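You operate a simulated robot arm through the tools that you are given. There is no shell and no other tool. Be economical: measure what you need, move in short steps, check, and stop when the job is done.

The job below is to be done with a simulated two-armed robot. You get a single attempt, and the scene is never put back.

Task
Press the sacks down and strap them tight.
Fine: green pad down and short red lever up first; hold the yellow handle at or past the line while the other hand shuts that lever; pad up again.

Only the result counts: the job must be done as asked and must still hold three seconds after the hand-in. Knocking over, shifting, dropping, spilling or breaking anything else fails it.

Robot
Two 7-joint arms with fingered hands on one trunk, on a base that drives. Base frame: it is fixed to the floor where the robot stands at the start and does not move with it; the origin is under the middle of the robot, x ahead of it, y to its left, z up; the surface under the hand at the start is at about z = 860. Lengths are in mm, angles in rad, forces in N, time in s.
The left shoulder is at the start at [70, 142, 1164], the right one opposite. With the tool pointing down near the work surface each hand reaches from about 420 to 800 mm from the robot's upright axis, wherever it stands, measured 20 degrees to its own side. Places, roughly: green pad [600, 0, 1000]; short red lever [500, 0, 1000]; yellow handle [500, -200, 900]. Payload 3.6 kg a hand.
The TCP of each hand is the grasp point between the finger pads, 25 mm short of the fingertips. In the tool frame z runs along the fingers and y along their closing line. Largest opening 88 mm; the body of the gripper starts 29 mm behind the TCP. The gripper is a hand of 5 fingers: y runs from the thumb to the fingers, the wrist lies at [-13, -97, -162] in the tool frame, and closing takes about 1.5 s.
Orientation is told as [roll, pitch, yaw] about the base's x, y, z axes, in that order, counted from this pose: with the fingers straight down and the wrist toward the robot, the tool's x, y and z point along [0, 1, 0], [1, 0, 0] and [0, 0, -1] of the base frame.

Tools
- The arms move only by the tool arm_command. It takes "left_motion", "right_motion" or both (then of equal length, played together; a hand with none holds still); each is a list of rows, each an object (a shift or turn left out is 0, a gripper value left out holds the last) with "turn": the turn, a rotation vector about the tool's x, y, z in units of 60 degrees (1.0 is 60 degrees), a list of three; "travel": the shift along the tool's x, y, z in units of 250 mm (1.0 is 250 mm), a list of three; "claw": the gripper command, from -1 (fully open) to 1 (shut), values between in proportion. In form: [{"turn": [rx, ry, rz], "travel": [tx, ty, tz], "claw": claw}, ...]. A call has 1 to 8 rows; each row is the pose to reach, as a shift and turn from the pose commanded when the call began, along the tool's axes at that moment. A call with a number of a shift or a turn outside -1 to 1 is refused whole. A row lasts 0.2 s, in which the tool goes at most 50 mm and 0.15 rad; a call with a longer step from one row to the next is refused whole, and so is a gripper value outside its range. Where a pose cannot be reached the arm comes as near as it can. A force on the tool above 90 N (or 10 N above the force at the start of the call, whichever is more), or a blocked arm, ends the call early, and 0.2 s more pass. Each finger travels about 72 mm/s and halts on what it meets, pressing with about 32 N; the grip force reading is that of the motor and also rises with nothing between the fingers. The clock runs only during rows and for 0.2 s after the last one: add rows that repeat a pose to give the fingers time. The reply holds the time, the measured pose of the TCP, the force on the tool along the base axes, the opening and the grip force, in the units named above and with some noise, with the torque about the TCP (base axes, N m) and any sound that the robot's microphone picked up.
- Cameras (640 x 400 px; columns grow to the right, rows downward): "scene" is now at [136.9, -22.3, 1388.9]; the picture's right is [-0.25, -0.97, 0.00], its down [-0.58, 0.15, -0.80] and it looks along [0.78, -0.20, -0.60] (base axes); focal length 262 px, centre (320, 200). "left" rides on the left gripper at [-59, -79, -105] in its tool frame; the picture's right is [-0.73, -0.32, 0.61], its down [0.62, -0.68, 0.38] and it looks along [0.29, 0.66, 0.70] (tool axes); focal length 234 px, centre (320, 200). "right" rides on the right gripper at [59, -79, -105] in its tool frame; the picture's right is [-0.73, 0.32, -0.61], its down [-0.62, -0.68, 0.38] and it looks along [-0.29, 0.66, 0.70] (tool axes); focal length 234 px, centre (320, 200). There is no depth. A picture from a camera that has moved, and an enlarged one, comes with that camera's place and axes in the base frame and with its lens.
- snapshot(camera): a new picture of that camera. The clock stands still meanwhile.
- move_column(by): slides the trunk up (or, below 0, down) by that many mm; the arms and the scene camera ride with it, the base frame stays. It gives what a move gives, with no picture.
- drive_base(legs): drives the robot by 1 to 6 legs, each [ahead, left, turn to the left] in mm, mm and rad, along the robot's own axes; the way and the turn of a leg run together, so that a leg with both is an arc; at most 1500 mm and 3.142 rad a leg. The arms and the cameras ride along, it lands a little off, and it stops where it bumps. It gives what a move gives.
- preshape(shape, hand): the hand has 5 fingers and takes this shape, open, in about a second: jaw (thumb against the fingers, like two jaws); tri (thumb and two fingers); tip (a fingertip pinch); poke (one finger out to press); point (the index stretched); flat (the hand flat); cup (the hand cupped); fist (a fist). The gripper value then closes the fingers along that shape, each until it touches; the sizes above hold for jaw. It gives what a move gives, with no picture.
- turn_head(pan, tilt): turns the head with the scene camera to pan (to the left, within 1.501 rad either way) and tilt (down, from -0.506 to 1.204), counted from straight ahead of the robot. It gives what a move gives.
- enlarge(camera, box): a new picture of the part [left, top, right, bottom] of that camera's present view, enlarged. The clock stands still meanwhile.
- hand_in(): hands the job in; it is judged then, once.

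Go step by step. Nothing tells you exact positions but the pictures and the camera data: compare them with the known pose of the tool, close in by small moves and look again before you grip or let go. The budget is 120 turns and 92 pictures, counting those below and the enlarged ones. Unless the task says otherwise, let go and move clear before handing in, and close with one line.

The tools are called as a command line: name --argument value ..., lists and objects as JSON in quotes. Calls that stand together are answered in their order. arm_command: Moves the arms, as the interface text tells. Its arguments: {"type":"object","properties":{"left_motion":{"type":"array","items":{"type":"object","properties":{"turn":{"type":"array","items":{"type":"number"}},"travel":{"type":"array","items":{"type":"number"}},"claw":{"type":"number"}}}},"right_motion":{"type":"array","items":{"type":"object","properties":{"turn":{"type":"array","items":{"type":"number"}},"travel":{"type":"array","items":{"type":"number"}},"claw":{"type":"number"}}}}},"required":[]} The other tools are called the same way: move_column (by) slides the trunk up or down; preshape (shape, hand) gives the hand a shape; drive_base (legs) drives the base; turn_head (pan, tilt) turns the head that bears the scene camera; snapshot (camera) takes a picture; enlarge (camera, box) takes an enlarged picture of a part of a camera's view; hand_in () hands the job in.

At the start:

```text
time: 0.0
left_tcp_pos: [508.9, 107.4, 1181.6]
left_orientation: [-0.001, 0.0, 0.0]
left_contact_force: [1.0, -0.3, 0.8]
left_wrist_torque: [-0.01, 0.0, -0.02]
left_width: 87.7
left_grasp_force: 0.0
left_shape: jaw
right_tcp_pos: [458.8, -334.6, 1242.4]
right_orientation: [0.001, 0.0, 0.0]
right_contact_force: [1.6, 0.6, -0.2]
right_wrist_torque: [0.01, 0.02, 0.01]
right_width: 87.7
right_grasp_force: 0.2
right_shape: jaw
trunk travel left (down, up): [-700.0, 240.0]
robot x, y, heading: [3.2, 4.3, -0.002]
head pan, tilt: [-0.255, 0.641]
```

scene: 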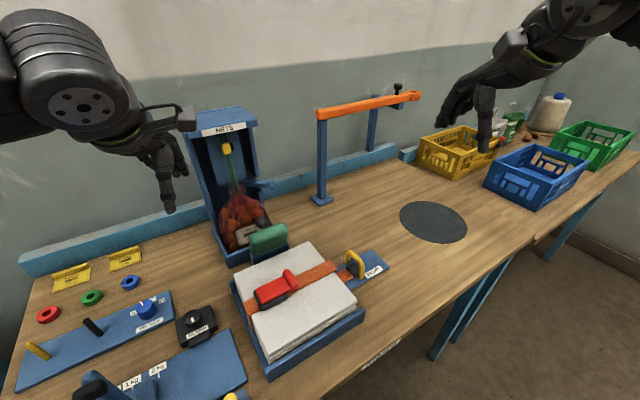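
right: 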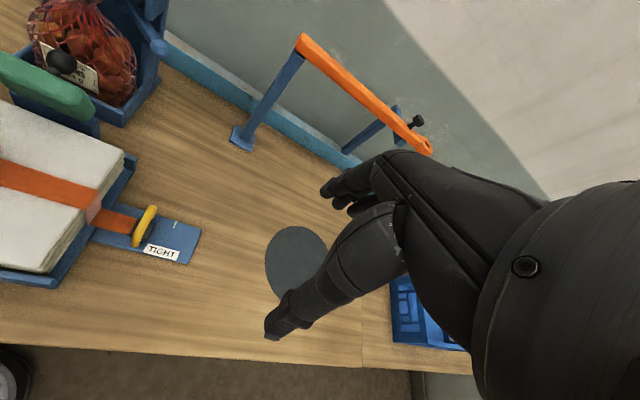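
left: 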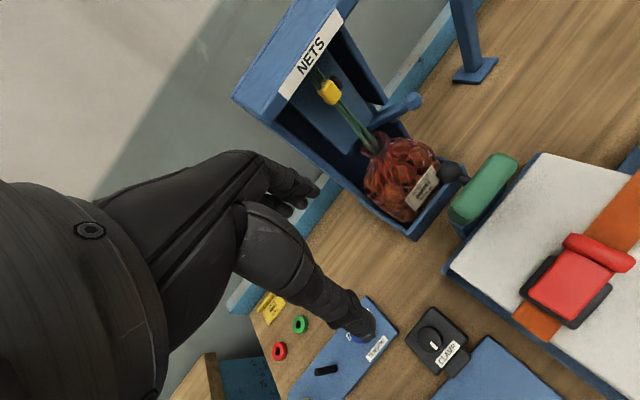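

The sacks lie in a blue tray with an orange strap, a red buckle lever, a yellow pull handle on a plate marked TIGHT and a green pad behind. I'll look closer first.

enlarge --camera "scene" --box '[210, 200, 410, 380]'

enlarge --camera "right" --box '[0, 30, 260, 300]'

enlarge --camera "left" --box '[400, 120, 640, 390]'

```text
2.22 times, centred on (310, 290) of scene
camera zoom: at [136.9, -22.3, 1388.9], right [-0.25, -0.97, 0.0], down [-0.58, 0.15, -0.8], along [0.78, -0.2, -0.6], focal length 582 px, centre (342, 0)
```

zoom: 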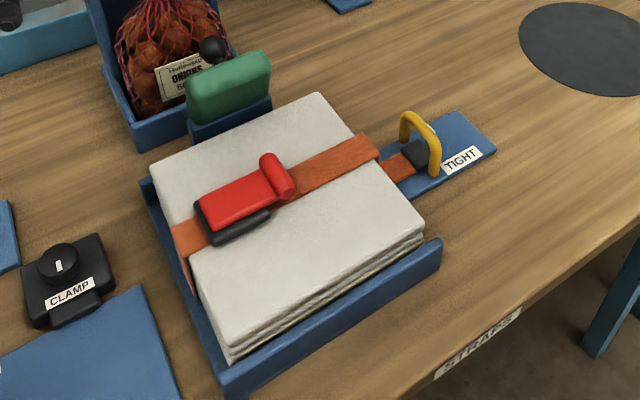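

```text
1.48 times, centred on (130, 165) of right
camera zoom: at [379.9, -275.8, 1346.4], right [0.32, -0.73, 0.61], down [-0.68, -0.62, -0.38], along [0.66, -0.29, -0.7], focal length 347 px, centre (602, 252)
```

zoom: 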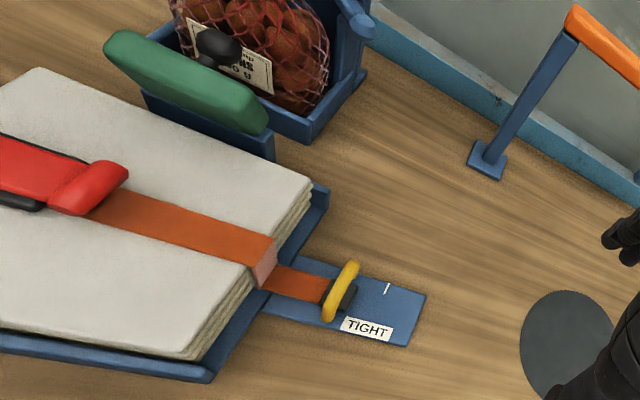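

```text
1.48 times, centred on (520, 255) of left
camera zoom: at [430.7, 48.5, 1286.3], right [-0.32, -0.73, -0.61], down [-0.68, 0.62, -0.38], along [0.66, 0.29, -0.7], focal length 347 px, centre (24, 118)
```

zoom: 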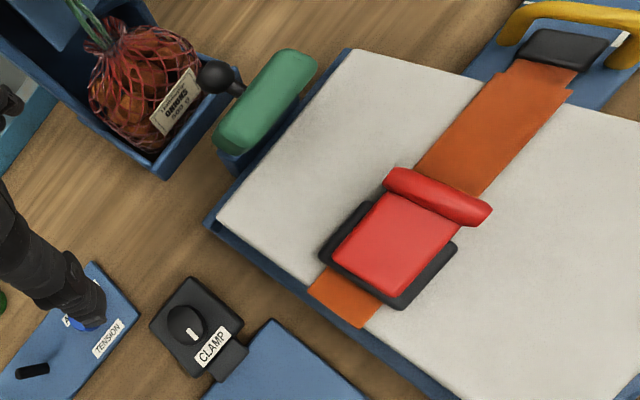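

enlarge --camera "right" --box '[0, 30, 120, 140]'

enlarge --camera "left" --box '[430, 120, 550, 230]'

enlarge --camera "scene" --box '[235, 205, 305, 315]'

enlarge --camera "left" --box '[510, 160, 640, 350]'

```text
3.64 times, centred on (60, 85) of right
camera zoom: at [379.9, -275.8, 1346.4], right [0.32, -0.73, 0.61], down [-0.68, -0.62, -0.38], along [0.66, -0.29, -0.7], focal length 852 px, centre (1266, 618)
```

zoom: 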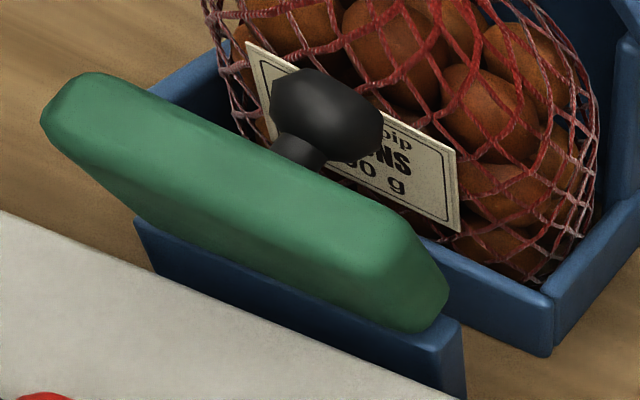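

```text
3.64 times, centred on (490, 175) of left
camera zoom: at [430.7, 48.5, 1286.3], right [-0.32, -0.73, -0.61], down [-0.68, 0.62, -0.38], along [0.66, 0.29, -0.7], focal length 852 px, centre (-298, 291)
```

zoom: 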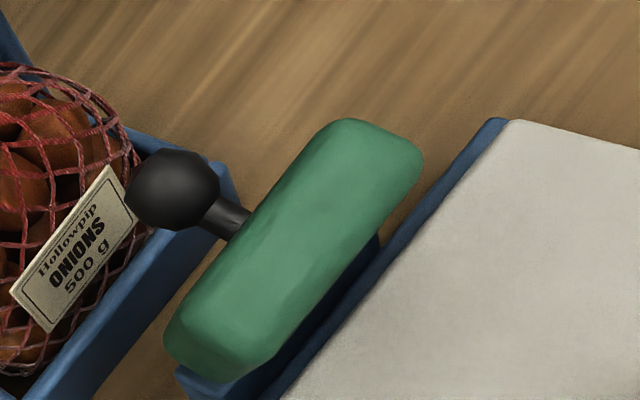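

```text
3.64 times, centred on (270, 260) of scene
camera zoom: at [136.9, -22.3, 1388.9], right [-0.25, -0.97, 0.0], down [-0.58, 0.15, -0.8], along [0.78, -0.2, -0.6], focal length 952 px, centre (502, -18)
```

zoom: 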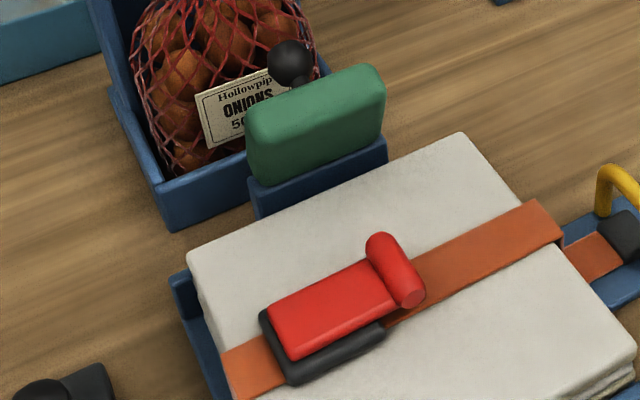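

```text
2.11 times, centred on (575, 255) of left
camera zoom: at [430.7, 48.5, 1286.3], right [-0.32, -0.73, -0.61], down [-0.68, 0.62, -0.38], along [0.66, 0.29, -0.7], focal length 493 px, centre (-217, 84)
```

zoom: 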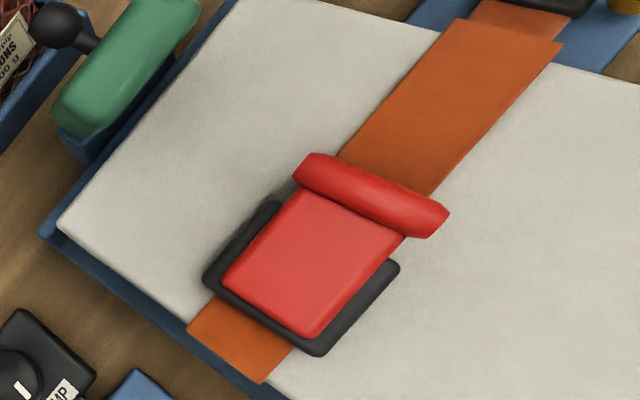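

The whole press is turned about 0.25 rad; the red lever's grip bar is near [459,-46,963], its hinge toward +y. I bring the left hand above the bar, turned with it, and look.

arm_command --left_motion '[{"travel": [-0.12, -0.04, 0.09], "turn": [0, 0, -0.06]}, {"travel": [-0.24, -0.08, 0.18], "turn": [0, 0, -0.12]}, {"travel": [-0.36, -0.12, 0.27], "turn": [0, 0, -0.18]}, {"travel": [-0.48, -0.16, 0.36], "turn": [0, 0, -0.2435]}, {"travel": [-0.614, -0.2, 0.446], "turn": [0, 0, -0.2435]}, {"travel": [-0.614, -0.2, 0.446], "turn": [0, 0, -0.2435]}]'

snapshot --camera "scene"

snapshot --camera "left"

snapshot --camera "right"

```text
time: 1.4
left_tcp_pos: [459.3, -46.9, 1069.4]
left_orientation: [-0.001, 0.001, 0.257]
left_contact_force: [-0.3, 0.8, -0.5]
left_wrist_torque: [0.0, -0.01, 0.01]
left_width: 87.7
left_grasp_force: 0.1
left_shape: jaw
right_tcp_pos: [458.1, -332.5, 1242.1]
right_orientation: [-0.001, -0.001, 0.001]
right_contact_force: [0.3, 1.1, -0.5]
right_wrist_torque: [0.05, 0.0, 0.03]
right_width: 87.9
right_grasp_force: 0.0
right_shape: jaw
trunk travel left (down, up): [-700.0, 240.0]
robot x, y, heading: [1.6, 1.3, -0.002]
head pan, tilt: [-0.255, 0.641]
```

```text
81 pictures are left
camera scene: at [136.7, -21.1, 1389.0], right [-0.25, -0.97, 0.0], down [-0.58, 0.15, -0.8], along [0.78, -0.2, -0.6], focal length 262 px, centre (320, 200)
```

scene: 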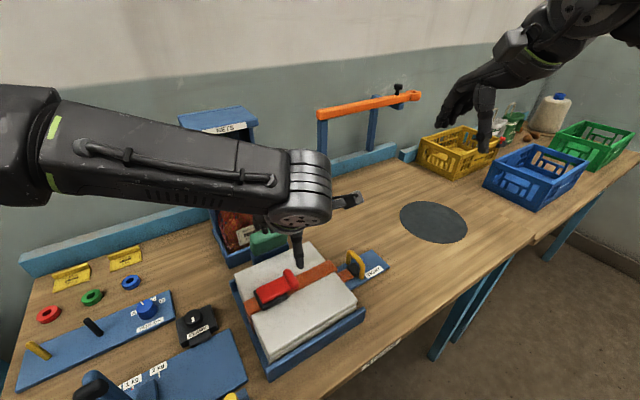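

```text
80 pictures are left
camera left: at [399.4, -122.9, 1173.6], right [-0.13, -0.79, -0.61], down [-0.82, 0.43, -0.38], along [0.56, 0.45, -0.7], focal length 234 px, centre (320, 200)
```

left: 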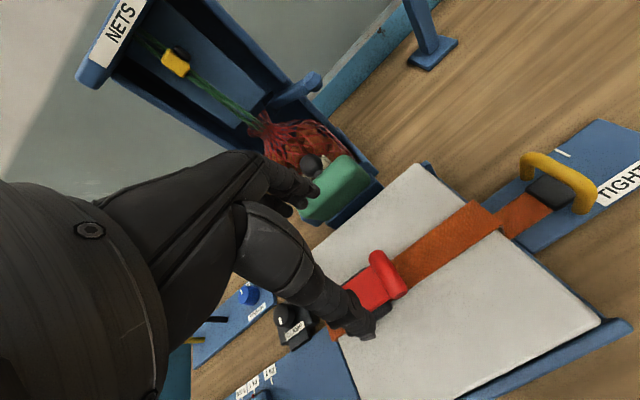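

```text
79 pictures are left
camera right: at [379.7, -274.6, 1346.7], right [0.32, -0.73, 0.61], down [-0.68, -0.62, -0.38], along [0.66, -0.29, -0.7], focal length 234 px, centre (320, 200)
```

right: 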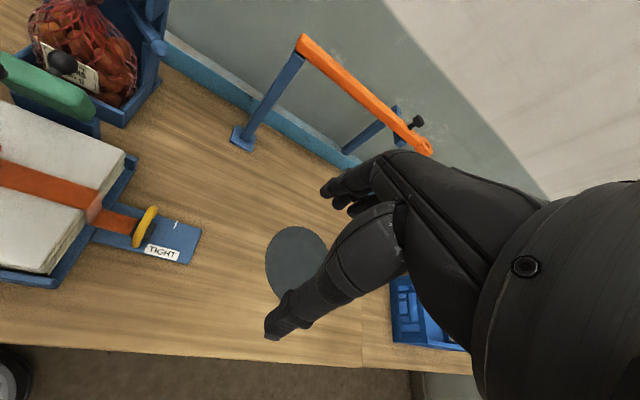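

arm_command --left_motion '[{"travel": [0, -0.01, 0.12]}, {"travel": [0, -0.01, 0.24]}, {"travel": [0, -0.01, 0.358]}, {"travel": [0, -0.01, 0.358]}]'

enlarge --camera "scene" --box '[220, 200, 380, 350]'

snapshot --camera "left"

```text
time: 2.4
left_tcp_pos: [458.7, -49.0, 983.8]
left_orientation: [0.0, 0.001, 0.258]
left_contact_force: [0.2, 0.5, -0.3]
left_wrist_torque: [-0.01, 0.0, -0.01]
left_width: 87.7
left_grasp_force: 0.1
left_shape: jaw
right_tcp_pos: [457.8, -334.1, 1242.5]
right_orientation: [0.0, 0.0, 0.0]
right_contact_force: [0.2, 0.1, 0.3]
right_wrist_torque: [0.02, -0.01, 0.04]
right_width: 87.6
right_grasp_force: 0.1
right_shape: jaw
trunk travel left (down, up): [-700.0, 240.0]
robot x, y, heading: [-3.1, -0.3, 0.001]
head pan, tilt: [-0.255, 0.641]
```

```text
2.67 times, centred on (300, 275) of scene
camera zoom: at [136.7, -22.5, 1388.9], right [-0.25, -0.97, 0.0], down [-0.58, 0.15, -0.8], along [0.78, -0.2, -0.6], focal length 698 px, centre (373, 0)
```

zoom: 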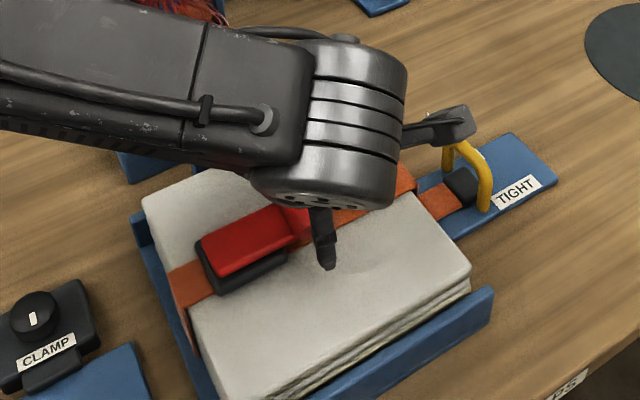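

```text
77 pictures are left
camera left: at [396.6, -124.1, 1087.0], right [-0.13, -0.78, -0.61], down [-0.82, 0.43, -0.38], along [0.56, 0.45, -0.7], focal length 234 px, centre (320, 200)
```

left: 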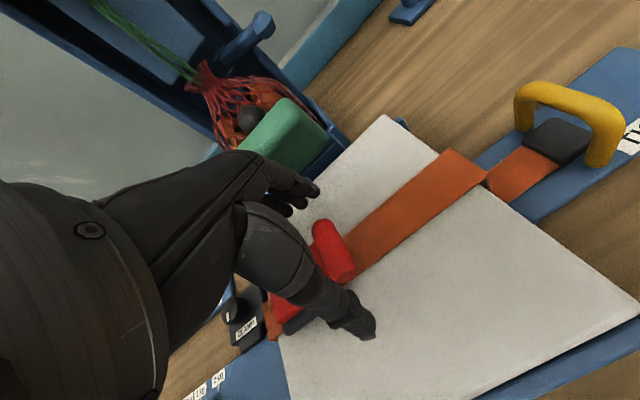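

arm_command --left_motion '[{"travel": [0.008, -0.016, 0.044]}, {"travel": [0.008, -0.016, 0.044]}]'

arm_command --left_motion '[{"claw": 0.3}, {"claw": 0.3}, {"claw": 0.3}, {"claw": 0.3}, {"claw": 0.3}]'

enlarge --camera "left" --box '[200, 130, 460, 370]'

```text
time: 3.0
left_tcp_pos: [451.5, -46.9, 972.1]
left_orientation: [0.001, 0.0, 0.257]
left_contact_force: [0.5, 0.1, -0.8]
left_wrist_torque: [0.01, 0.0, -0.01]
left_width: 87.6
left_grasp_force: 0.0
left_shape: jaw
right_tcp_pos: [457.4, -333.0, 1242.2]
right_orientation: [0.0, 0.001, -0.001]
right_contact_force: [0.2, 0.1, 0.0]
right_wrist_torque: [-0.04, 0.02, 0.0]
right_width: 87.7
right_grasp_force: 0.0
right_shape: jaw
trunk travel left (down, up): [-700.0, 240.0]
robot x, y, heading: [-3.8, 1.4, 0.004]
head pan, tilt: [-0.255, 0.641]
```

```text
time: 4.2
left_tcp_pos: [453.5, -47.8, 970.4]
left_orientation: [0.0, -0.001, 0.255]
left_contact_force: [0.4, -0.1, -1.0]
left_wrist_torque: [0.12, -0.17, -0.21]
left_width: 33.9
left_grasp_force: 31.8
left_shape: jaw
right_tcp_pos: [458.2, -334.8, 1242.0]
right_orientation: [0.0, -0.001, 0.0]
right_contact_force: [0.4, 0.8, -0.6]
right_wrist_torque: [-0.03, 0.02, -0.01]
right_width: 87.8
right_grasp_force: 0.0
right_shape: jaw
trunk travel left (down, up): [-700.0, 240.0]
robot x, y, heading: [-1.5, -0.5, -0.003]
head pan, tilt: [-0.255, 0.641]
```

```text
1.67 times, centred on (330, 250) of left
camera zoom: at [390.9, -122.8, 1075.7], right [-0.13, -0.78, -0.61], down [-0.82, 0.43, -0.38], along [0.56, 0.45, -0.7], focal length 390 px, centre (303, 117)
```

zoom: 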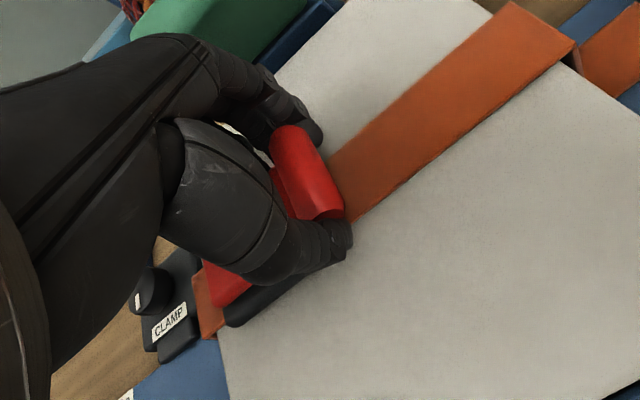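

The fingers hold the ends of the grip bar (34 mm). I swing it up around its hinge toward +y.

arm_command --left_motion '[{"travel": [0.005, 0, -0.03], "claw": 0.45}, {"travel": [0.0156, 0, -0.0556]}, {"travel": [0.032, 0, -0.088]}, {"travel": [0.052, 0, -0.115]}, {"travel": [0.077, 0, -0.141]}, {"travel": [0.104, 0, -0.161]}, {"travel": [0.104, 0, -0.161]}]'

enlarge --camera "scene" --box '[220, 200, 380, 350]'

snapshot --camera "left"

```text
time: 5.8
left_tcp_pos: [442.4, -25.0, 1009.9]
left_orientation: [0.002, -0.003, 0.255]
left_contact_force: [-7.5, -14.3, 13.1]
left_wrist_torque: [-0.24, 0.18, -0.36]
left_width: 32.3
left_grasp_force: 32.2
left_shape: jaw
right_tcp_pos: [455.2, -338.1, 1243.0]
right_orientation: [0.003, -0.005, -0.001]
right_contact_force: [-0.1, 0.6, 0.4]
right_wrist_torque: [-0.02, 0.04, -0.02]
right_width: 87.7
right_grasp_force: 0.1
right_shape: jaw
trunk travel left (down, up): [-700.0, 240.0]
robot x, y, heading: [-2.1, 2.3, 0.005]
head pan, tilt: [-0.255, 0.641]
```

```text
2.67 times, centred on (300, 275) of scene
camera zoom: at [133.2, -26.3, 1389.4], right [-0.25, -0.97, 0.0], down [-0.58, 0.15, -0.8], along [0.78, -0.2, -0.6], focal length 698 px, centre (373, 0)
```

zoom: 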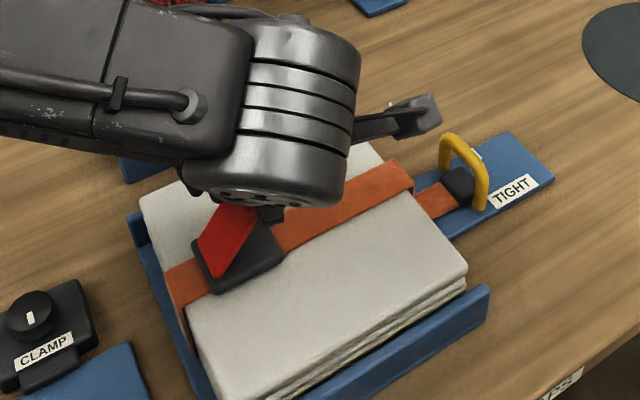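

```text
74 pictures are left
camera left: at [381.3, -101.2, 1114.6], right [-0.13, -0.78, -0.61], down [-0.82, 0.43, -0.38], along [0.56, 0.45, -0.69], focal length 234 px, centre (320, 200)
```

left: 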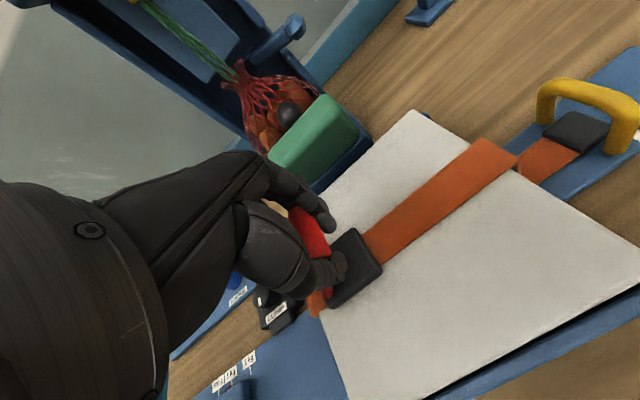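

arm_command --left_motion '[{"travel": [0.033, 0, -0.029]}, {"travel": [0.058, 0, -0.04]}, {"travel": [0.081, 0, -0.048]}, {"travel": [0.115, 0, -0.055]}, {"travel": [0.149, 0, -0.057]}, {"travel": [0.18, 0, -0.055]}, {"travel": [0.18, 0, -0.055]}]'

enlarge --camera "scene" --box '[200, 200, 360, 350]'

snapshot --camera "left"

```text
time: 7.4
left_tcp_pos: [432.6, 2.9, 1024.3]
left_orientation: [0.007, 0.002, 0.244]
left_contact_force: [-15.3, -71.2, -18.7]
left_wrist_torque: [-1.09, 0.41, -0.95]
left_width: 26.2
left_grasp_force: 31.6
left_shape: jaw
right_tcp_pos: [456.1, -352.7, 1237.5]
right_orientation: [0.017, -0.001, 0.0]
right_contact_force: [0.1, 0.5, 0.5]
right_wrist_torque: [0.03, -0.01, 0.04]
right_width: 87.8
right_grasp_force: 0.0
right_shape: jaw
trunk travel left (down, up): [-700.0, 240.0]
robot x, y, heading: [-0.8, 2.8, -0.006]
head pan, tilt: [-0.255, 0.641]
```

```text
2.67 times, centred on (280, 275) of scene
camera zoom: at [135.2, -42.3, 1388.5], right [-0.25, -0.97, -0.01], down [-0.58, 0.16, -0.8], along [0.78, -0.19, -0.6], focal length 698 px, centre (427, 0)
```

zoom: 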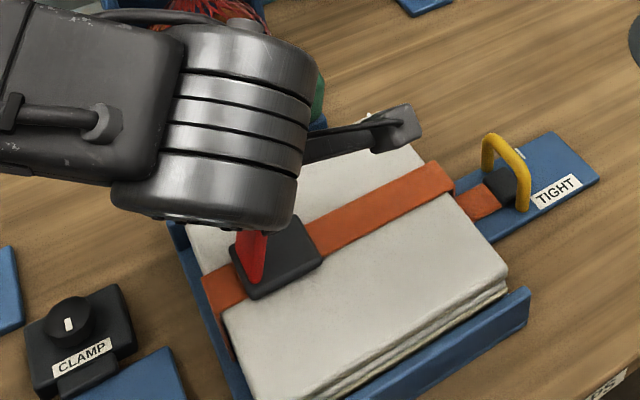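

```text
72 pictures are left
camera left: at [370.7, -72.4, 1128.1], right [-0.14, -0.78, -0.61], down [-0.81, 0.44, -0.38], along [0.57, 0.44, -0.7], focal length 234 px, centre (320, 200)
```

left: 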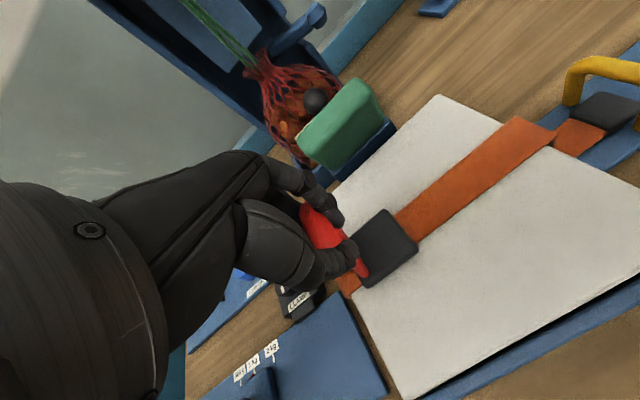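

The lever stands up against its stop. I ease off, open the hand and rise to check that it stays.

arm_command --left_motion '[{"travel": [-0.05, 0, 0.0]}, {"travel": [-0.05, 0, 0], "claw": -0.4}, {"travel": [-0.05, 0, 0], "claw": -0.4}, {"travel": [-0.05, 0, 0], "claw": -0.4}, {"travel": [-0.05, 0, 0], "claw": -0.4}]'

arm_command --left_motion '[{"travel": [0, 0, -0.15]}, {"travel": [0, 0, -0.3]}, {"travel": [0, 0, -0.45]}, {"travel": [0, 0, -0.45]}]'

enlarge --camera "scene" --box '[200, 200, 360, 350]'

snapshot --camera "left"

```text
time: 8.6
left_tcp_pos: [437.0, 3.9, 1025.3]
left_orientation: [0.005, -0.002, 0.254]
left_contact_force: [-8.9, -28.9, -1.9]
left_wrist_torque: [-0.49, 0.18, -0.75]
left_width: 52.6
left_grasp_force: 0.1
left_shape: jaw
right_tcp_pos: [456.5, -341.2, 1240.7]
right_orientation: [0.006, -0.002, 0.0]
right_contact_force: [-0.1, 0.0, 1.0]
right_wrist_torque: [0.01, 0.01, 0.01]
right_width: 87.5
right_grasp_force: 0.0
right_shape: jaw
trunk travel left (down, up): [-700.0, 240.0]
robot x, y, heading: [2.6, -0.4, 0.003]
head pan, tilt: [-0.255, 0.641]
```

```text
time: 9.6
left_tcp_pos: [437.4, 9.2, 1136.1]
left_orientation: [-0.002, 0.0, 0.257]
left_contact_force: [0.3, 0.2, 0.0]
left_wrist_torque: [-0.02, 0.0, -0.04]
left_width: 61.5
left_grasp_force: 0.0
left_shape: jaw
right_tcp_pos: [459.5, -333.8, 1242.8]
right_orientation: [-0.001, -0.001, 0.001]
right_contact_force: [0.1, 0.2, -0.8]
right_wrist_torque: [-0.02, 0.0, 0.0]
right_width: 87.7
right_grasp_force: 0.1
right_shape: jaw
trunk travel left (down, up): [-700.0, 240.0]
robot x, y, heading: [1.8, -2.4, -0.001]
head pan, tilt: [-0.255, 0.641]
```

```text
2.67 times, centred on (280, 275) of scene
camera zoom: at [137.4, -20.9, 1388.9], right [-0.25, -0.97, 0.0], down [-0.58, 0.15, -0.8], along [0.78, -0.2, -0.6], focal length 698 px, centre (427, 0)
```

zoom: 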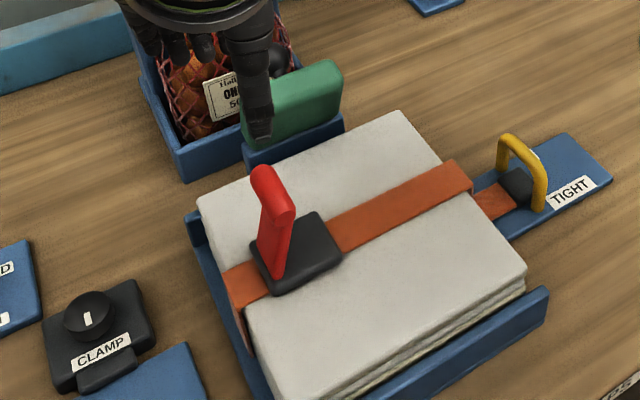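

```text
70 pictures are left
camera left: at [376.4, -66.5, 1241.0], right [-0.13, -0.78, -0.61], down [-0.82, 0.43, -0.38], along [0.56, 0.45, -0.7], focal length 234 px, centre (320, 200)
```

left: 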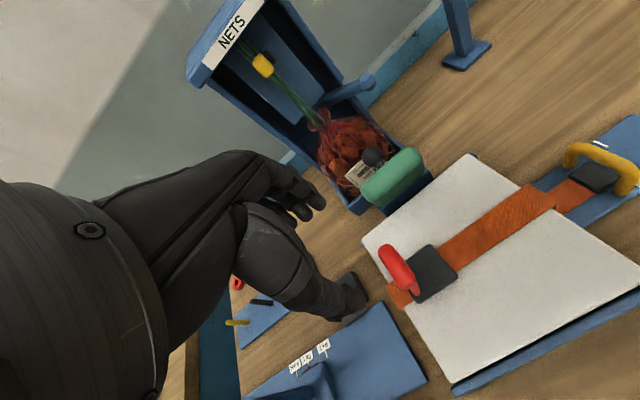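

Lever is up and stays. Next I bring the left hand, fingers closed, over the space behind the black knob of the pad.

arm_command --left_motion '[{"travel": [-0.05, 0.17, 0], "claw": 1}, {"travel": [-0.1, 0.34, 0]}, {"travel": [-0.16, 0.52, 0]}, {"travel": [-0.217, 0.7, 0]}, {"travel": [-0.217, 0.716, 0.08]}, {"travel": [-0.217, 0.716, 0.16]}, {"travel": [-0.217, 0.716, 0.2]}, {"travel": [-0.217, 0.716, 0.2]}]'

enlarge --camera "scene" --box '[200, 160, 360, 300]'

snapshot --camera "left"

enlarge --camera "right" --box '[0, 0, 150, 150]'

```text
time: 11.4
left_tcp_pos: [623.0, 1.5, 1088.1]
left_orientation: [-0.001, 0.001, 0.254]
left_contact_force: [1.1, -0.7, 0.4]
left_wrist_torque: [0.0, -0.01, -0.02]
left_width: 0.1
left_grasp_force: 32.2
left_shape: jaw
right_tcp_pos: [456.8, -334.2, 1243.6]
right_orientation: [0.001, -0.001, 0.0]
right_contact_force: [0.5, 0.6, 0.5]
right_wrist_torque: [0.0, 0.01, 0.03]
right_width: 87.8
right_grasp_force: 0.1
right_shape: jaw
trunk travel left (down, up): [-700.0, 240.0]
robot x, y, heading: [3.6, 2.0, 0.002]
head pan, tilt: [-0.255, 0.641]
```

```text
2.86 times, centred on (280, 230) of scene
camera zoom: at [136.5, -22.2, 1389.0], right [-0.25, -0.97, 0.0], down [-0.58, 0.15, -0.8], along [0.78, -0.2, -0.6], focal length 748 px, centre (434, 114)
```

zoom: 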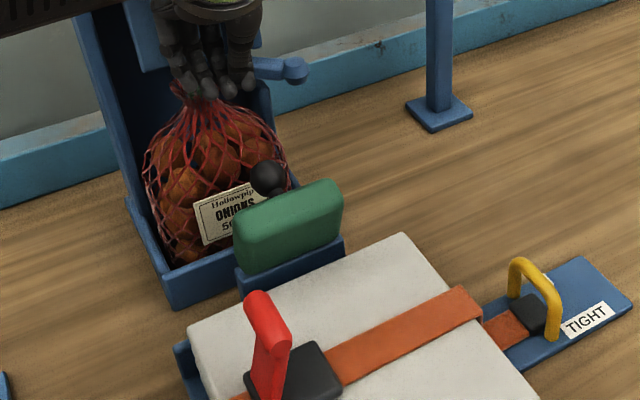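

```text
68 pictures are left
camera left: at [561.1, -73.8, 1192.3], right [-0.13, -0.78, -0.61], down [-0.82, 0.43, -0.38], along [0.56, 0.45, -0.7], focal length 234 px, centre (320, 200)
```

left: 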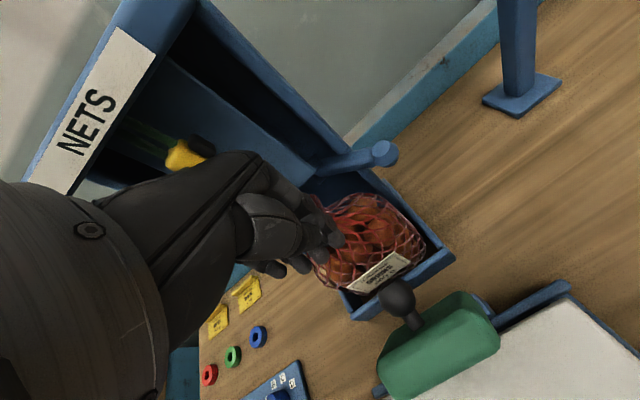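

```text
2.67 times, centred on (75, 75) of right
camera zoom: at [379.5, -275.7, 1346.6], right [0.32, -0.73, 0.61], down [-0.68, -0.62, -0.38], along [0.66, -0.29, -0.7], focal length 624 px, centre (973, 533)
```

zoom: 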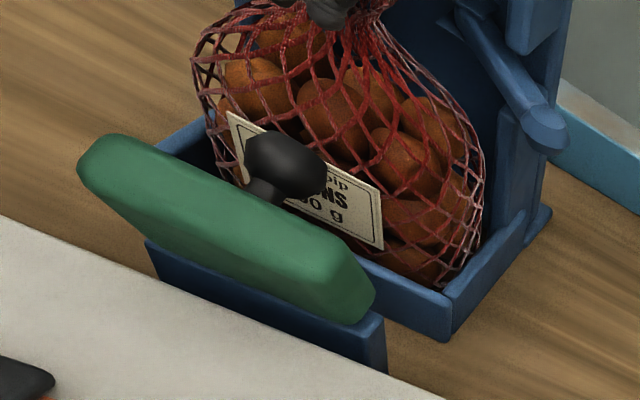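

arm_command --left_motion '[{"travel": [0, 0, 0.15]}, {"travel": [0, 0, 0.312]}, {"travel": [0, 0, 0.312]}, {"travel": [0, -0.07, 0.312]}, {"travel": [0, -0.14, 0.312]}, {"travel": [0, -0.2, 0.312]}, {"travel": [0, -0.24, 0.312]}, {"travel": [0, -0.24, 0.312]}]'

enlarge --camera "scene" --box '[200, 160, 360, 300]'

enlarge --camera "right" --box '[0, 0, 150, 150]'

```text
time: 13.2
left_tcp_pos: [566.9, -15.0, 1007.2]
left_orientation: [0.0, 0.002, 0.257]
left_contact_force: [1.3, 1.2, -0.1]
left_wrist_torque: [-0.01, -0.01, -0.01]
left_width: 0.1
left_grasp_force: 32.3
left_shape: jaw
right_tcp_pos: [458.4, -333.8, 1242.8]
right_orientation: [-0.001, 0.0, 0.0]
right_contact_force: [0.3, -0.7, 0.4]
right_wrist_torque: [0.02, -0.01, 0.02]
right_width: 87.9
right_grasp_force: 0.2
right_shape: jaw
trunk travel left (down, up): [-700.0, 240.0]
robot x, y, heading: [-1.5, 2.7, 0.003]
head pan, tilt: [-0.255, 0.641]
```

```text
2.86 times, centred on (280, 230) of scene
camera zoom: at [137.0, -22.3, 1388.9], right [-0.25, -0.97, 0.0], down [-0.58, 0.15, -0.8], along [0.78, -0.2, -0.6], focal length 748 px, centre (434, 114)
```

zoom: 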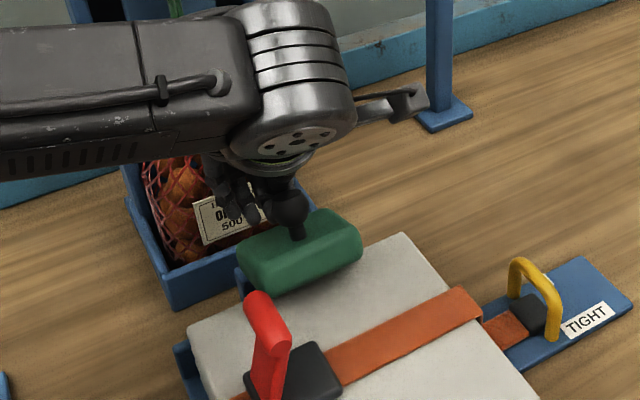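

```text
2.67 times, centred on (75, 75) of right
camera zoom: at [380.0, -275.9, 1346.3], right [0.32, -0.73, 0.61], down [-0.68, -0.62, -0.38], along [0.66, -0.29, -0.7], focal length 624 px, centre (973, 533)
```

zoom: 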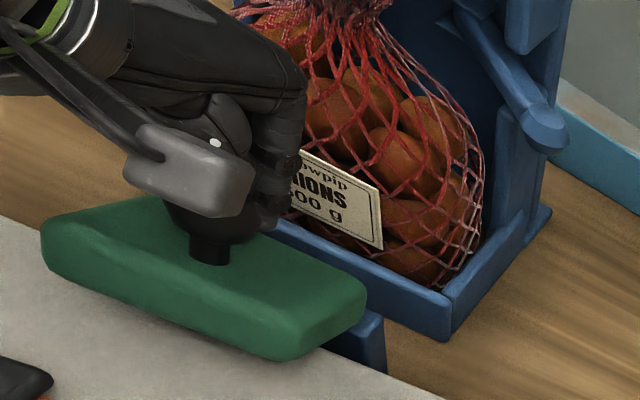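

The pad is folding over. I continue dragging.

arm_command --left_motion '[{"travel": [0, -0.05, 0]}, {"travel": [0, -0.1, 0]}, {"travel": [0, -0.14, 0]}, {"travel": [0, -0.14, 0]}]'

enlarge --camera "scene" --box '[200, 160, 360, 300]'

enlarge --camera "right" --box '[0, 0, 150, 150]'

```text
time: 14.2
left_tcp_pos: [538.4, -18.8, 1006.7]
left_orientation: [-0.003, 0.002, 0.259]
left_contact_force: [25.8, 10.8, 4.2]
left_wrist_torque: [0.18, -0.47, 0.05]
left_width: 0.1
left_grasp_force: 31.3
left_shape: jaw
right_tcp_pos: [464.5, -330.6, 1242.1]
right_orientation: [-0.003, 0.005, 0.002]
right_contact_force: [0.7, -0.3, -0.9]
right_wrist_torque: [0.0, 0.02, -0.01]
right_width: 87.5
right_grasp_force: 0.2
right_shape: jaw
trunk travel left (down, up): [-700.0, 240.0]
robot x, y, heading: [-1.7, 1.7, -0.003]
head pan, tilt: [-0.255, 0.641]
```

```text
2.86 times, centred on (280, 230) of scene
camera zoom: at [143.0, -19.6, 1388.4], right [-0.25, -0.97, 0.0], down [-0.58, 0.15, -0.8], along [0.77, -0.2, -0.6], focal length 748 px, centre (434, 114)
```

zoom: 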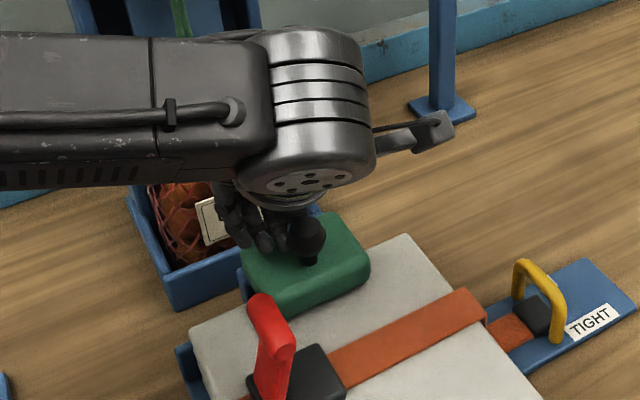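

```text
2.67 times, centred on (75, 75) of right
camera zoom: at [386.0, -273.0, 1345.3], right [0.33, -0.72, 0.61], down [-0.68, -0.62, -0.38], along [0.65, -0.29, -0.7], focal length 624 px, centre (973, 533)
```

zoom: 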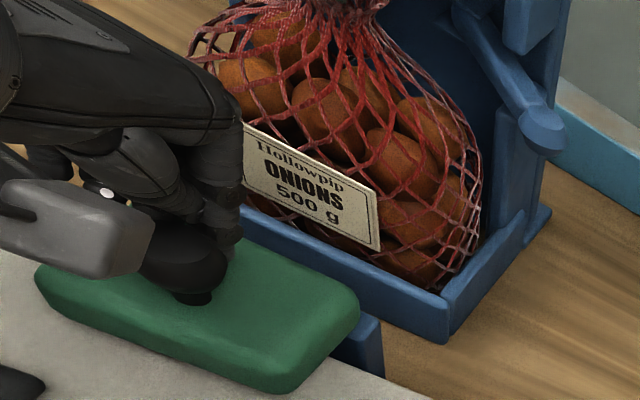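

The pad touches the sacks and resists; I keep pulling, a bit downward too.

arm_command --left_motion '[{"travel": [0, -0.03, 0.005]}, {"travel": [0, -0.06, 0.01]}, {"travel": [0, -0.09, 0.015]}, {"travel": [0, -0.12, 0.02]}, {"travel": [0, -0.12, 0.02]}]'

enlarge --camera "right" --box '[0, 0, 150, 150]'

enlarge --camera "scene" --box '[200, 160, 360, 300]'

```text
time: 15.4
left_tcp_pos: [509.1, -24.5, 1001.8]
left_orientation: [-0.003, 0.001, 0.257]
left_contact_force: [36.5, 16.7, 30.9]
left_wrist_torque: [0.08, -1.19, 0.55]
left_width: 9.1
left_grasp_force: 32.1
left_shape: jaw
right_tcp_pos: [462.1, -328.2, 1241.8]
right_orientation: [-0.003, 0.003, 0.001]
right_contact_force: [-0.6, -0.3, 0.4]
right_wrist_torque: [0.01, -0.01, -0.05]
right_width: 87.7
right_grasp_force: 0.0
right_shape: jaw
trunk travel left (down, up): [-700.0, 240.0]
robot x, y, heading: [-0.2, 0.0, 0.005]
head pan, tilt: [-0.255, 0.641]
```

```text
2.67 times, centred on (75, 75) of right
camera zoom: at [384.5, -270.4, 1346.4], right [0.33, -0.72, 0.61], down [-0.68, -0.63, -0.38], along [0.65, -0.29, -0.7], focal length 624 px, centre (973, 533)
```

zoom: 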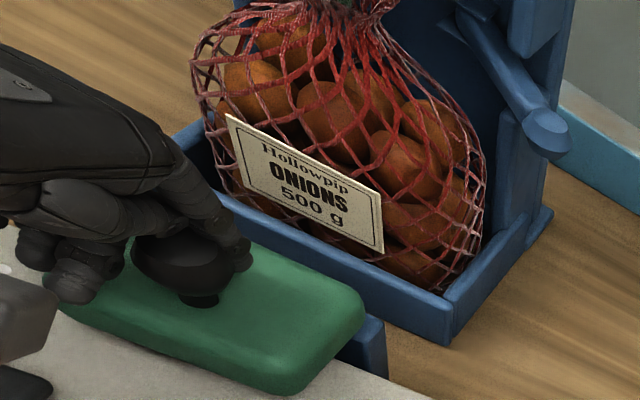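

```text
2.86 times, centred on (280, 230) of scene
camera zoom: at [141.7, -16.7, 1388.7], right [-0.25, -0.97, 0.01], down [-0.58, 0.15, -0.8], along [0.77, -0.2, -0.6], focal length 748 px, centre (434, 114)
```

zoom: 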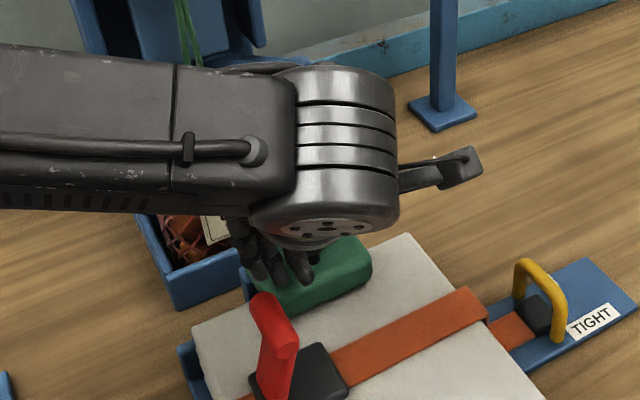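

arm_command --left_motion '[{"travel": [0, 0.03, -0.01], "claw": 0}, {"travel": [0, 0.03, -0.01], "claw": -0.2}, {"travel": [0, 0.03, -0.02], "claw": -0.2}, {"travel": [0, 0.03, -0.15]}, {"travel": [0, 0.03, -0.3]}, {"travel": [0, 0.0, -0.4]}, {"travel": [0, 0.0, -0.4]}]'

enlarge --camera "right" --box '[0, 0, 150, 150]'

enlarge --camera "scene" --box '[200, 180, 360, 320]'

snapshot --camera "left"

```text
time: 17.0
left_tcp_pos: [504.1, -30.7, 1103.2]
left_orientation: [0.0, -0.001, 0.254]
left_contact_force: [0.3, 0.0, -0.3]
left_wrist_torque: [0.01, -0.01, 0.02]
left_width: 52.7
left_grasp_force: 0.1
left_shape: jaw
right_tcp_pos: [458.2, -334.0, 1243.0]
right_orientation: [0.0, -0.001, 0.0]
right_contact_force: [0.9, -0.1, 0.1]
right_wrist_torque: [0.02, -0.02, -0.02]
right_width: 87.8
right_grasp_force: 0.1
right_shape: jaw
trunk travel left (down, up): [-700.0, 240.0]
robot x, y, heading: [-1.8, 0.7, 0.0]
head pan, tilt: [-0.255, 0.641]
```

```text
2.67 times, centred on (75, 75) of right
camera zoom: at [379.6, -275.6, 1346.5], right [0.32, -0.73, 0.61], down [-0.68, -0.62, -0.38], along [0.66, -0.29, -0.7], focal length 624 px, centre (973, 533)
```

zoom: 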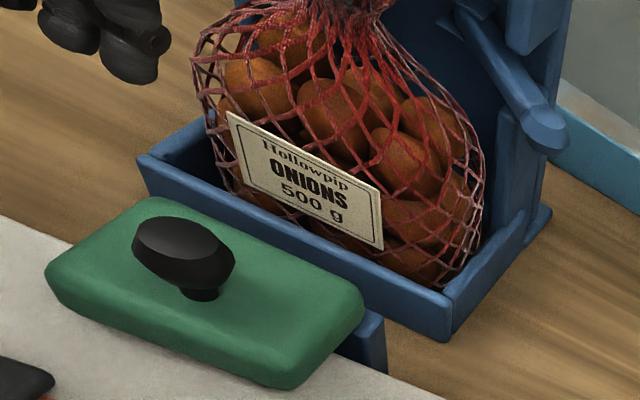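

```text
2.86 times, centred on (280, 250) of scene
camera zoom: at [136.6, -22.1, 1388.9], right [-0.25, -0.97, 0.0], down [-0.58, 0.15, -0.8], along [0.78, -0.2, -0.6], focal length 748 px, centre (434, 57)
```

zoom: 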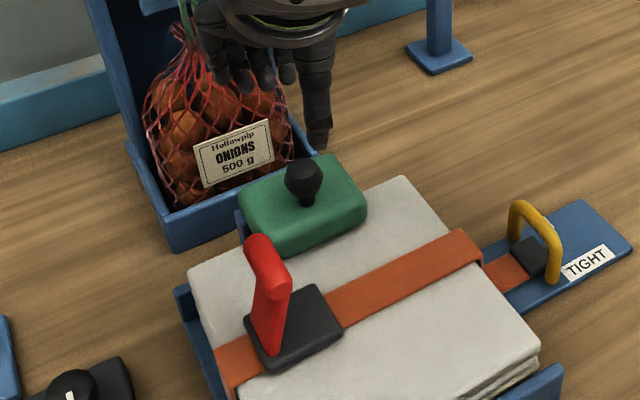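

```text
58 pictures are left
camera left: at [442.2, -104.9, 1207.2], right [-0.13, -0.78, -0.61], down [-0.82, 0.43, -0.38], along [0.56, 0.45, -0.7], focal length 234 px, centre (320, 200)
```

left: 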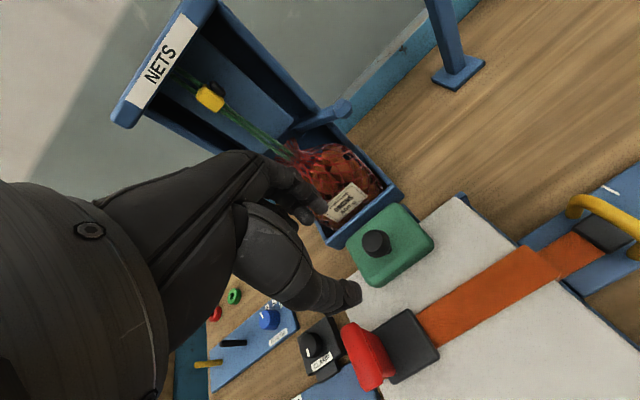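

The pad stays on the sacks but I can't tell whether it is fully down. I grip the knob from above and press it forward and down to feel.

arm_command --left_motion '[{"travel": [0.0, 0.112, 0.1]}, {"travel": [0.0, 0.112, 0.27]}, {"travel": [0.0, 0.112, 0.42]}, {"travel": [0.0, 0.112, 0.42]}, {"travel": [0.0, 0.112, 0.42], "claw": 0.6}, {"travel": [0.0, 0.112, 0.42], "claw": 0.8}, {"travel": [0.0, 0.112, 0.42], "claw": 0.8}, {"travel": [0.0, 0.112, 0.42], "claw": 0.8}]'

enlarge --camera "right" --box '[0, 0, 150, 150]'

```text
time: 18.8
left_tcp_pos: [532.2, -22.5, 995.7]
left_orientation: [0.001, -0.001, 0.255]
left_contact_force: [-2.4, -0.5, -1.4]
left_wrist_torque: [-0.02, 0.02, 0.03]
left_width: 9.8
left_grasp_force: 0.0
left_shape: jaw
right_tcp_pos: [458.3, -333.7, 1242.5]
right_orientation: [0.002, 0.001, 0.0]
right_contact_force: [0.0, -0.7, 0.1]
right_wrist_torque: [-0.02, 0.02, 0.03]
right_width: 87.7
right_grasp_force: 0.0
right_shape: jaw
trunk travel left (down, up): [-700.0, 240.0]
robot x, y, heading: [-0.1, 1.4, 0.0]
head pan, tilt: [-0.255, 0.641]
```

```text
2.67 times, centred on (75, 75) of right
camera zoom: at [379.2, -276.0, 1346.6], right [0.32, -0.73, 0.61], down [-0.68, -0.62, -0.38], along [0.66, -0.29, -0.7], focal length 624 px, centre (973, 533)
```

zoom: 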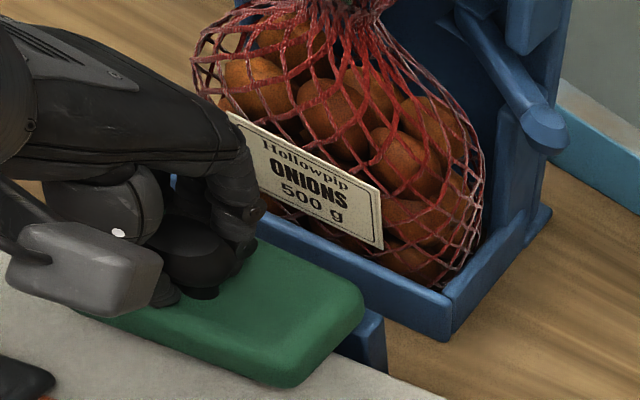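

enlarge --camera "left" --box '[200, 120, 460, 340]'

enlarge --camera "scene" --box '[230, 200, 330, 290]'

```text
1.82 times, centred on (330, 230) of left
camera zoom: at [470.5, -98.1, 1100.3], right [-0.13, -0.78, -0.61], down [-0.82, 0.43, -0.38], along [0.56, 0.45, -0.7], focal length 426 px, centre (302, 146)
```

zoom: 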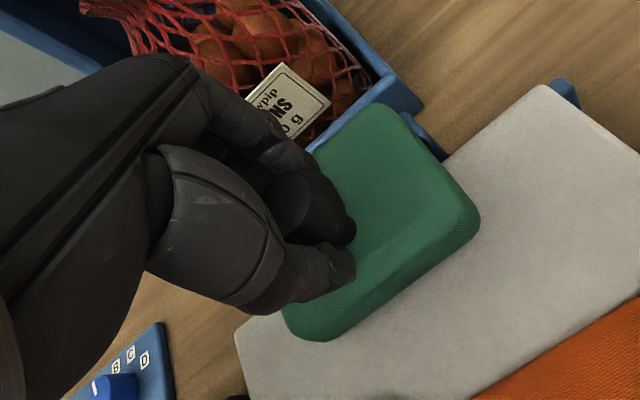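

```text
4.44 times, centred on (280, 245) of scene
camera zoom: at [136.2, -22.5, 1389.0], right [-0.25, -0.97, 0.0], down [-0.58, 0.15, -0.8], along [0.78, -0.2, -0.6], focal length 1163 px, centre (498, 0)
```

zoom: 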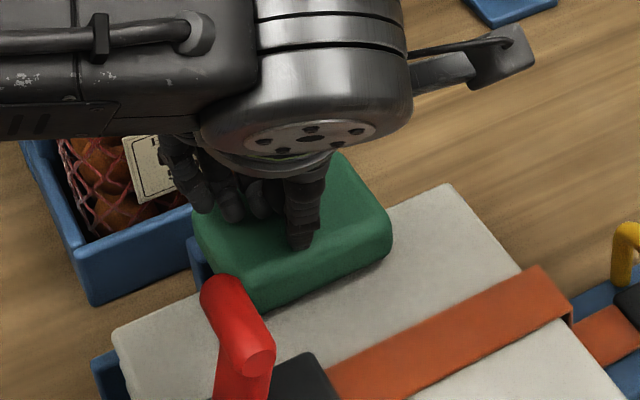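

The fingers enclose the knob and stem. Now press forward-down gently.

arm_command --left_motion '[{"travel": [0.0, -0.02, 0.02], "claw": 1}, {"travel": [0.0, -0.04, 0.04]}, {"travel": [0.0, -0.06, 0.06]}, {"travel": [0.0, -0.06, 0.06]}]'

enlarge --camera "right" --box '[0, 0, 150, 150]'

```text
time: 19.8
left_tcp_pos: [519.6, -24.0, 990.8]
left_orientation: [-0.01, -0.018, 0.26]
left_contact_force: [26.6, 7.7, 68.6]
left_wrist_torque: [-0.12, -2.16, 0.18]
left_width: 17.0
left_grasp_force: 31.7
left_shape: jaw
right_tcp_pos: [456.1, -331.0, 1244.8]
right_orientation: [-0.002, -0.003, 0.002]
right_contact_force: [-0.7, -0.7, -0.3]
right_wrist_torque: [0.02, 0.02, 0.0]
right_width: 87.7
right_grasp_force: 0.1
right_shape: jaw
trunk travel left (down, up): [-700.0, 240.0]
robot x, y, heading: [0.3, 4.4, -0.001]
head pan, tilt: [-0.255, 0.641]
```

```text
2.67 times, centred on (75, 75) of right
camera zoom: at [376.4, -273.1, 1348.9], right [0.32, -0.72, 0.61], down [-0.68, -0.62, -0.38], along [0.66, -0.29, -0.69], focal length 624 px, centre (973, 533)
```

zoom: 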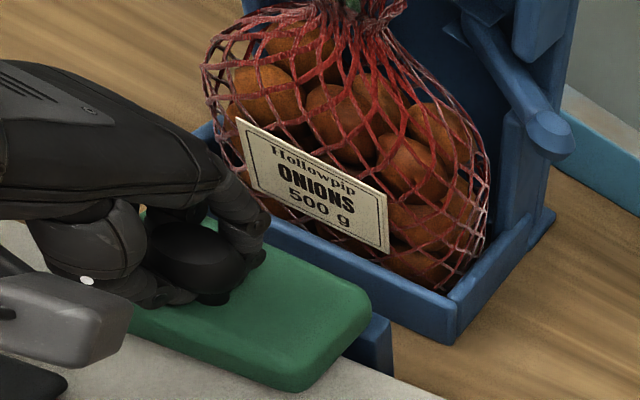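

The pad doesn't yield to 70 N any more, so it's at its stop. I release and move the left hand clear, to the left of the lever.

arm_command --left_motion '[{"travel": [0, 0.04, -0.02], "claw": 0}, {"travel": [0, 0.05, -0.06], "claw": -0.2}, {"travel": [0, 0.05, -0.07], "claw": -0.2}, {"travel": [0, 0.05, -0.2]}, {"travel": [0, 0.05, -0.35]}, {"travel": [0, 0.0, -0.5]}, {"travel": [0, 0.0, -0.5]}]'

arm_command --left_motion '[{"travel": [0.15, -0.09, 0]}, {"travel": [0.28, -0.18, 0]}, {"travel": [0.4, -0.27, 0]}, {"travel": [0.45, -0.34, 0]}, {"travel": [0.45, -0.34, 0]}]'

enlarge --camera "scene" --box '[200, 180, 420, 360]'

snapshot --camera "right"

```text
time: 21.4
left_tcp_pos: [515.6, -28.1, 1107.0]
left_orientation: [-0.002, 0.0, 0.256]
left_contact_force: [0.0, -0.2, 0.5]
left_wrist_torque: [0.05, 0.01, 0.02]
left_width: 52.4
left_grasp_force: 0.0
left_shape: jaw
right_tcp_pos: [459.0, -332.9, 1241.4]
right_orientation: [0.001, 0.001, 0.0]
right_contact_force: [-0.3, 0.0, -0.3]
right_wrist_torque: [-0.01, 0.0, 0.02]
right_width: 88.0
right_grasp_force: 0.1
right_shape: jaw
trunk travel left (down, up): [-700.0, 240.0]
robot x, y, heading: [0.2, -0.8, -0.001]
head pan, tilt: [-0.255, 0.641]
```

```text
time: 22.6
left_tcp_pos: [407.0, 62.9, 1108.2]
left_orientation: [-0.001, 0.0, 0.257]
left_contact_force: [0.2, 0.3, -1.2]
left_wrist_torque: [0.0, -0.01, 0.0]
left_width: 52.1
left_grasp_force: 0.1
left_shape: jaw
right_tcp_pos: [458.6, -334.8, 1242.5]
right_orientation: [0.0, 0.0, 0.001]
right_contact_force: [0.0, 0.0, 0.5]
right_wrist_torque: [0.0, -0.02, -0.04]
right_width: 87.6
right_grasp_force: 0.0
right_shape: jaw
trunk travel left (down, up): [-700.0, 240.0]
robot x, y, heading: [-0.2, 3.2, -0.002]
head pan, tilt: [-0.255, 0.641]
```

```text
2.22 times, centred on (310, 270) of scene
camera zoom: at [137.4, -22.6, 1388.8], right [-0.25, -0.97, 0.0], down [-0.58, 0.15, -0.8], along [0.78, -0.2, -0.6], focal length 582 px, centre (342, 44)
```

zoom: 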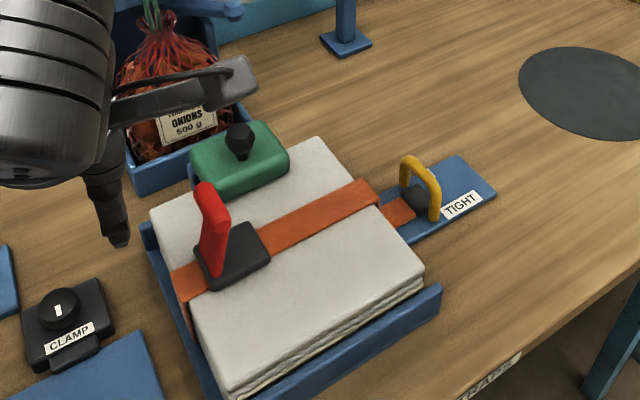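

```text
52 pictures are left
camera right: at [380.4, -276.1, 1346.2], right [0.32, -0.73, 0.61], down [-0.68, -0.62, -0.38], along [0.66, -0.29, -0.7], focal length 234 px, centre (320, 200)
```

right: 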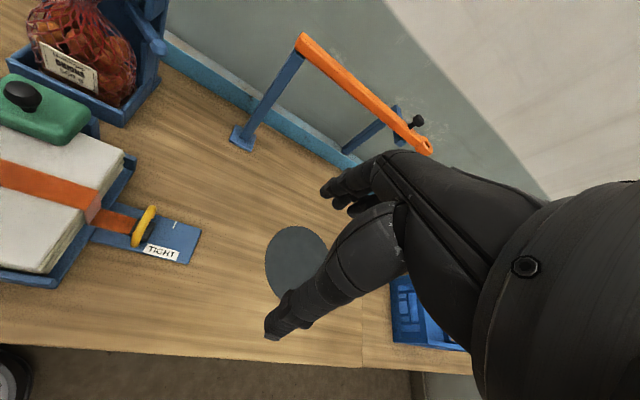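

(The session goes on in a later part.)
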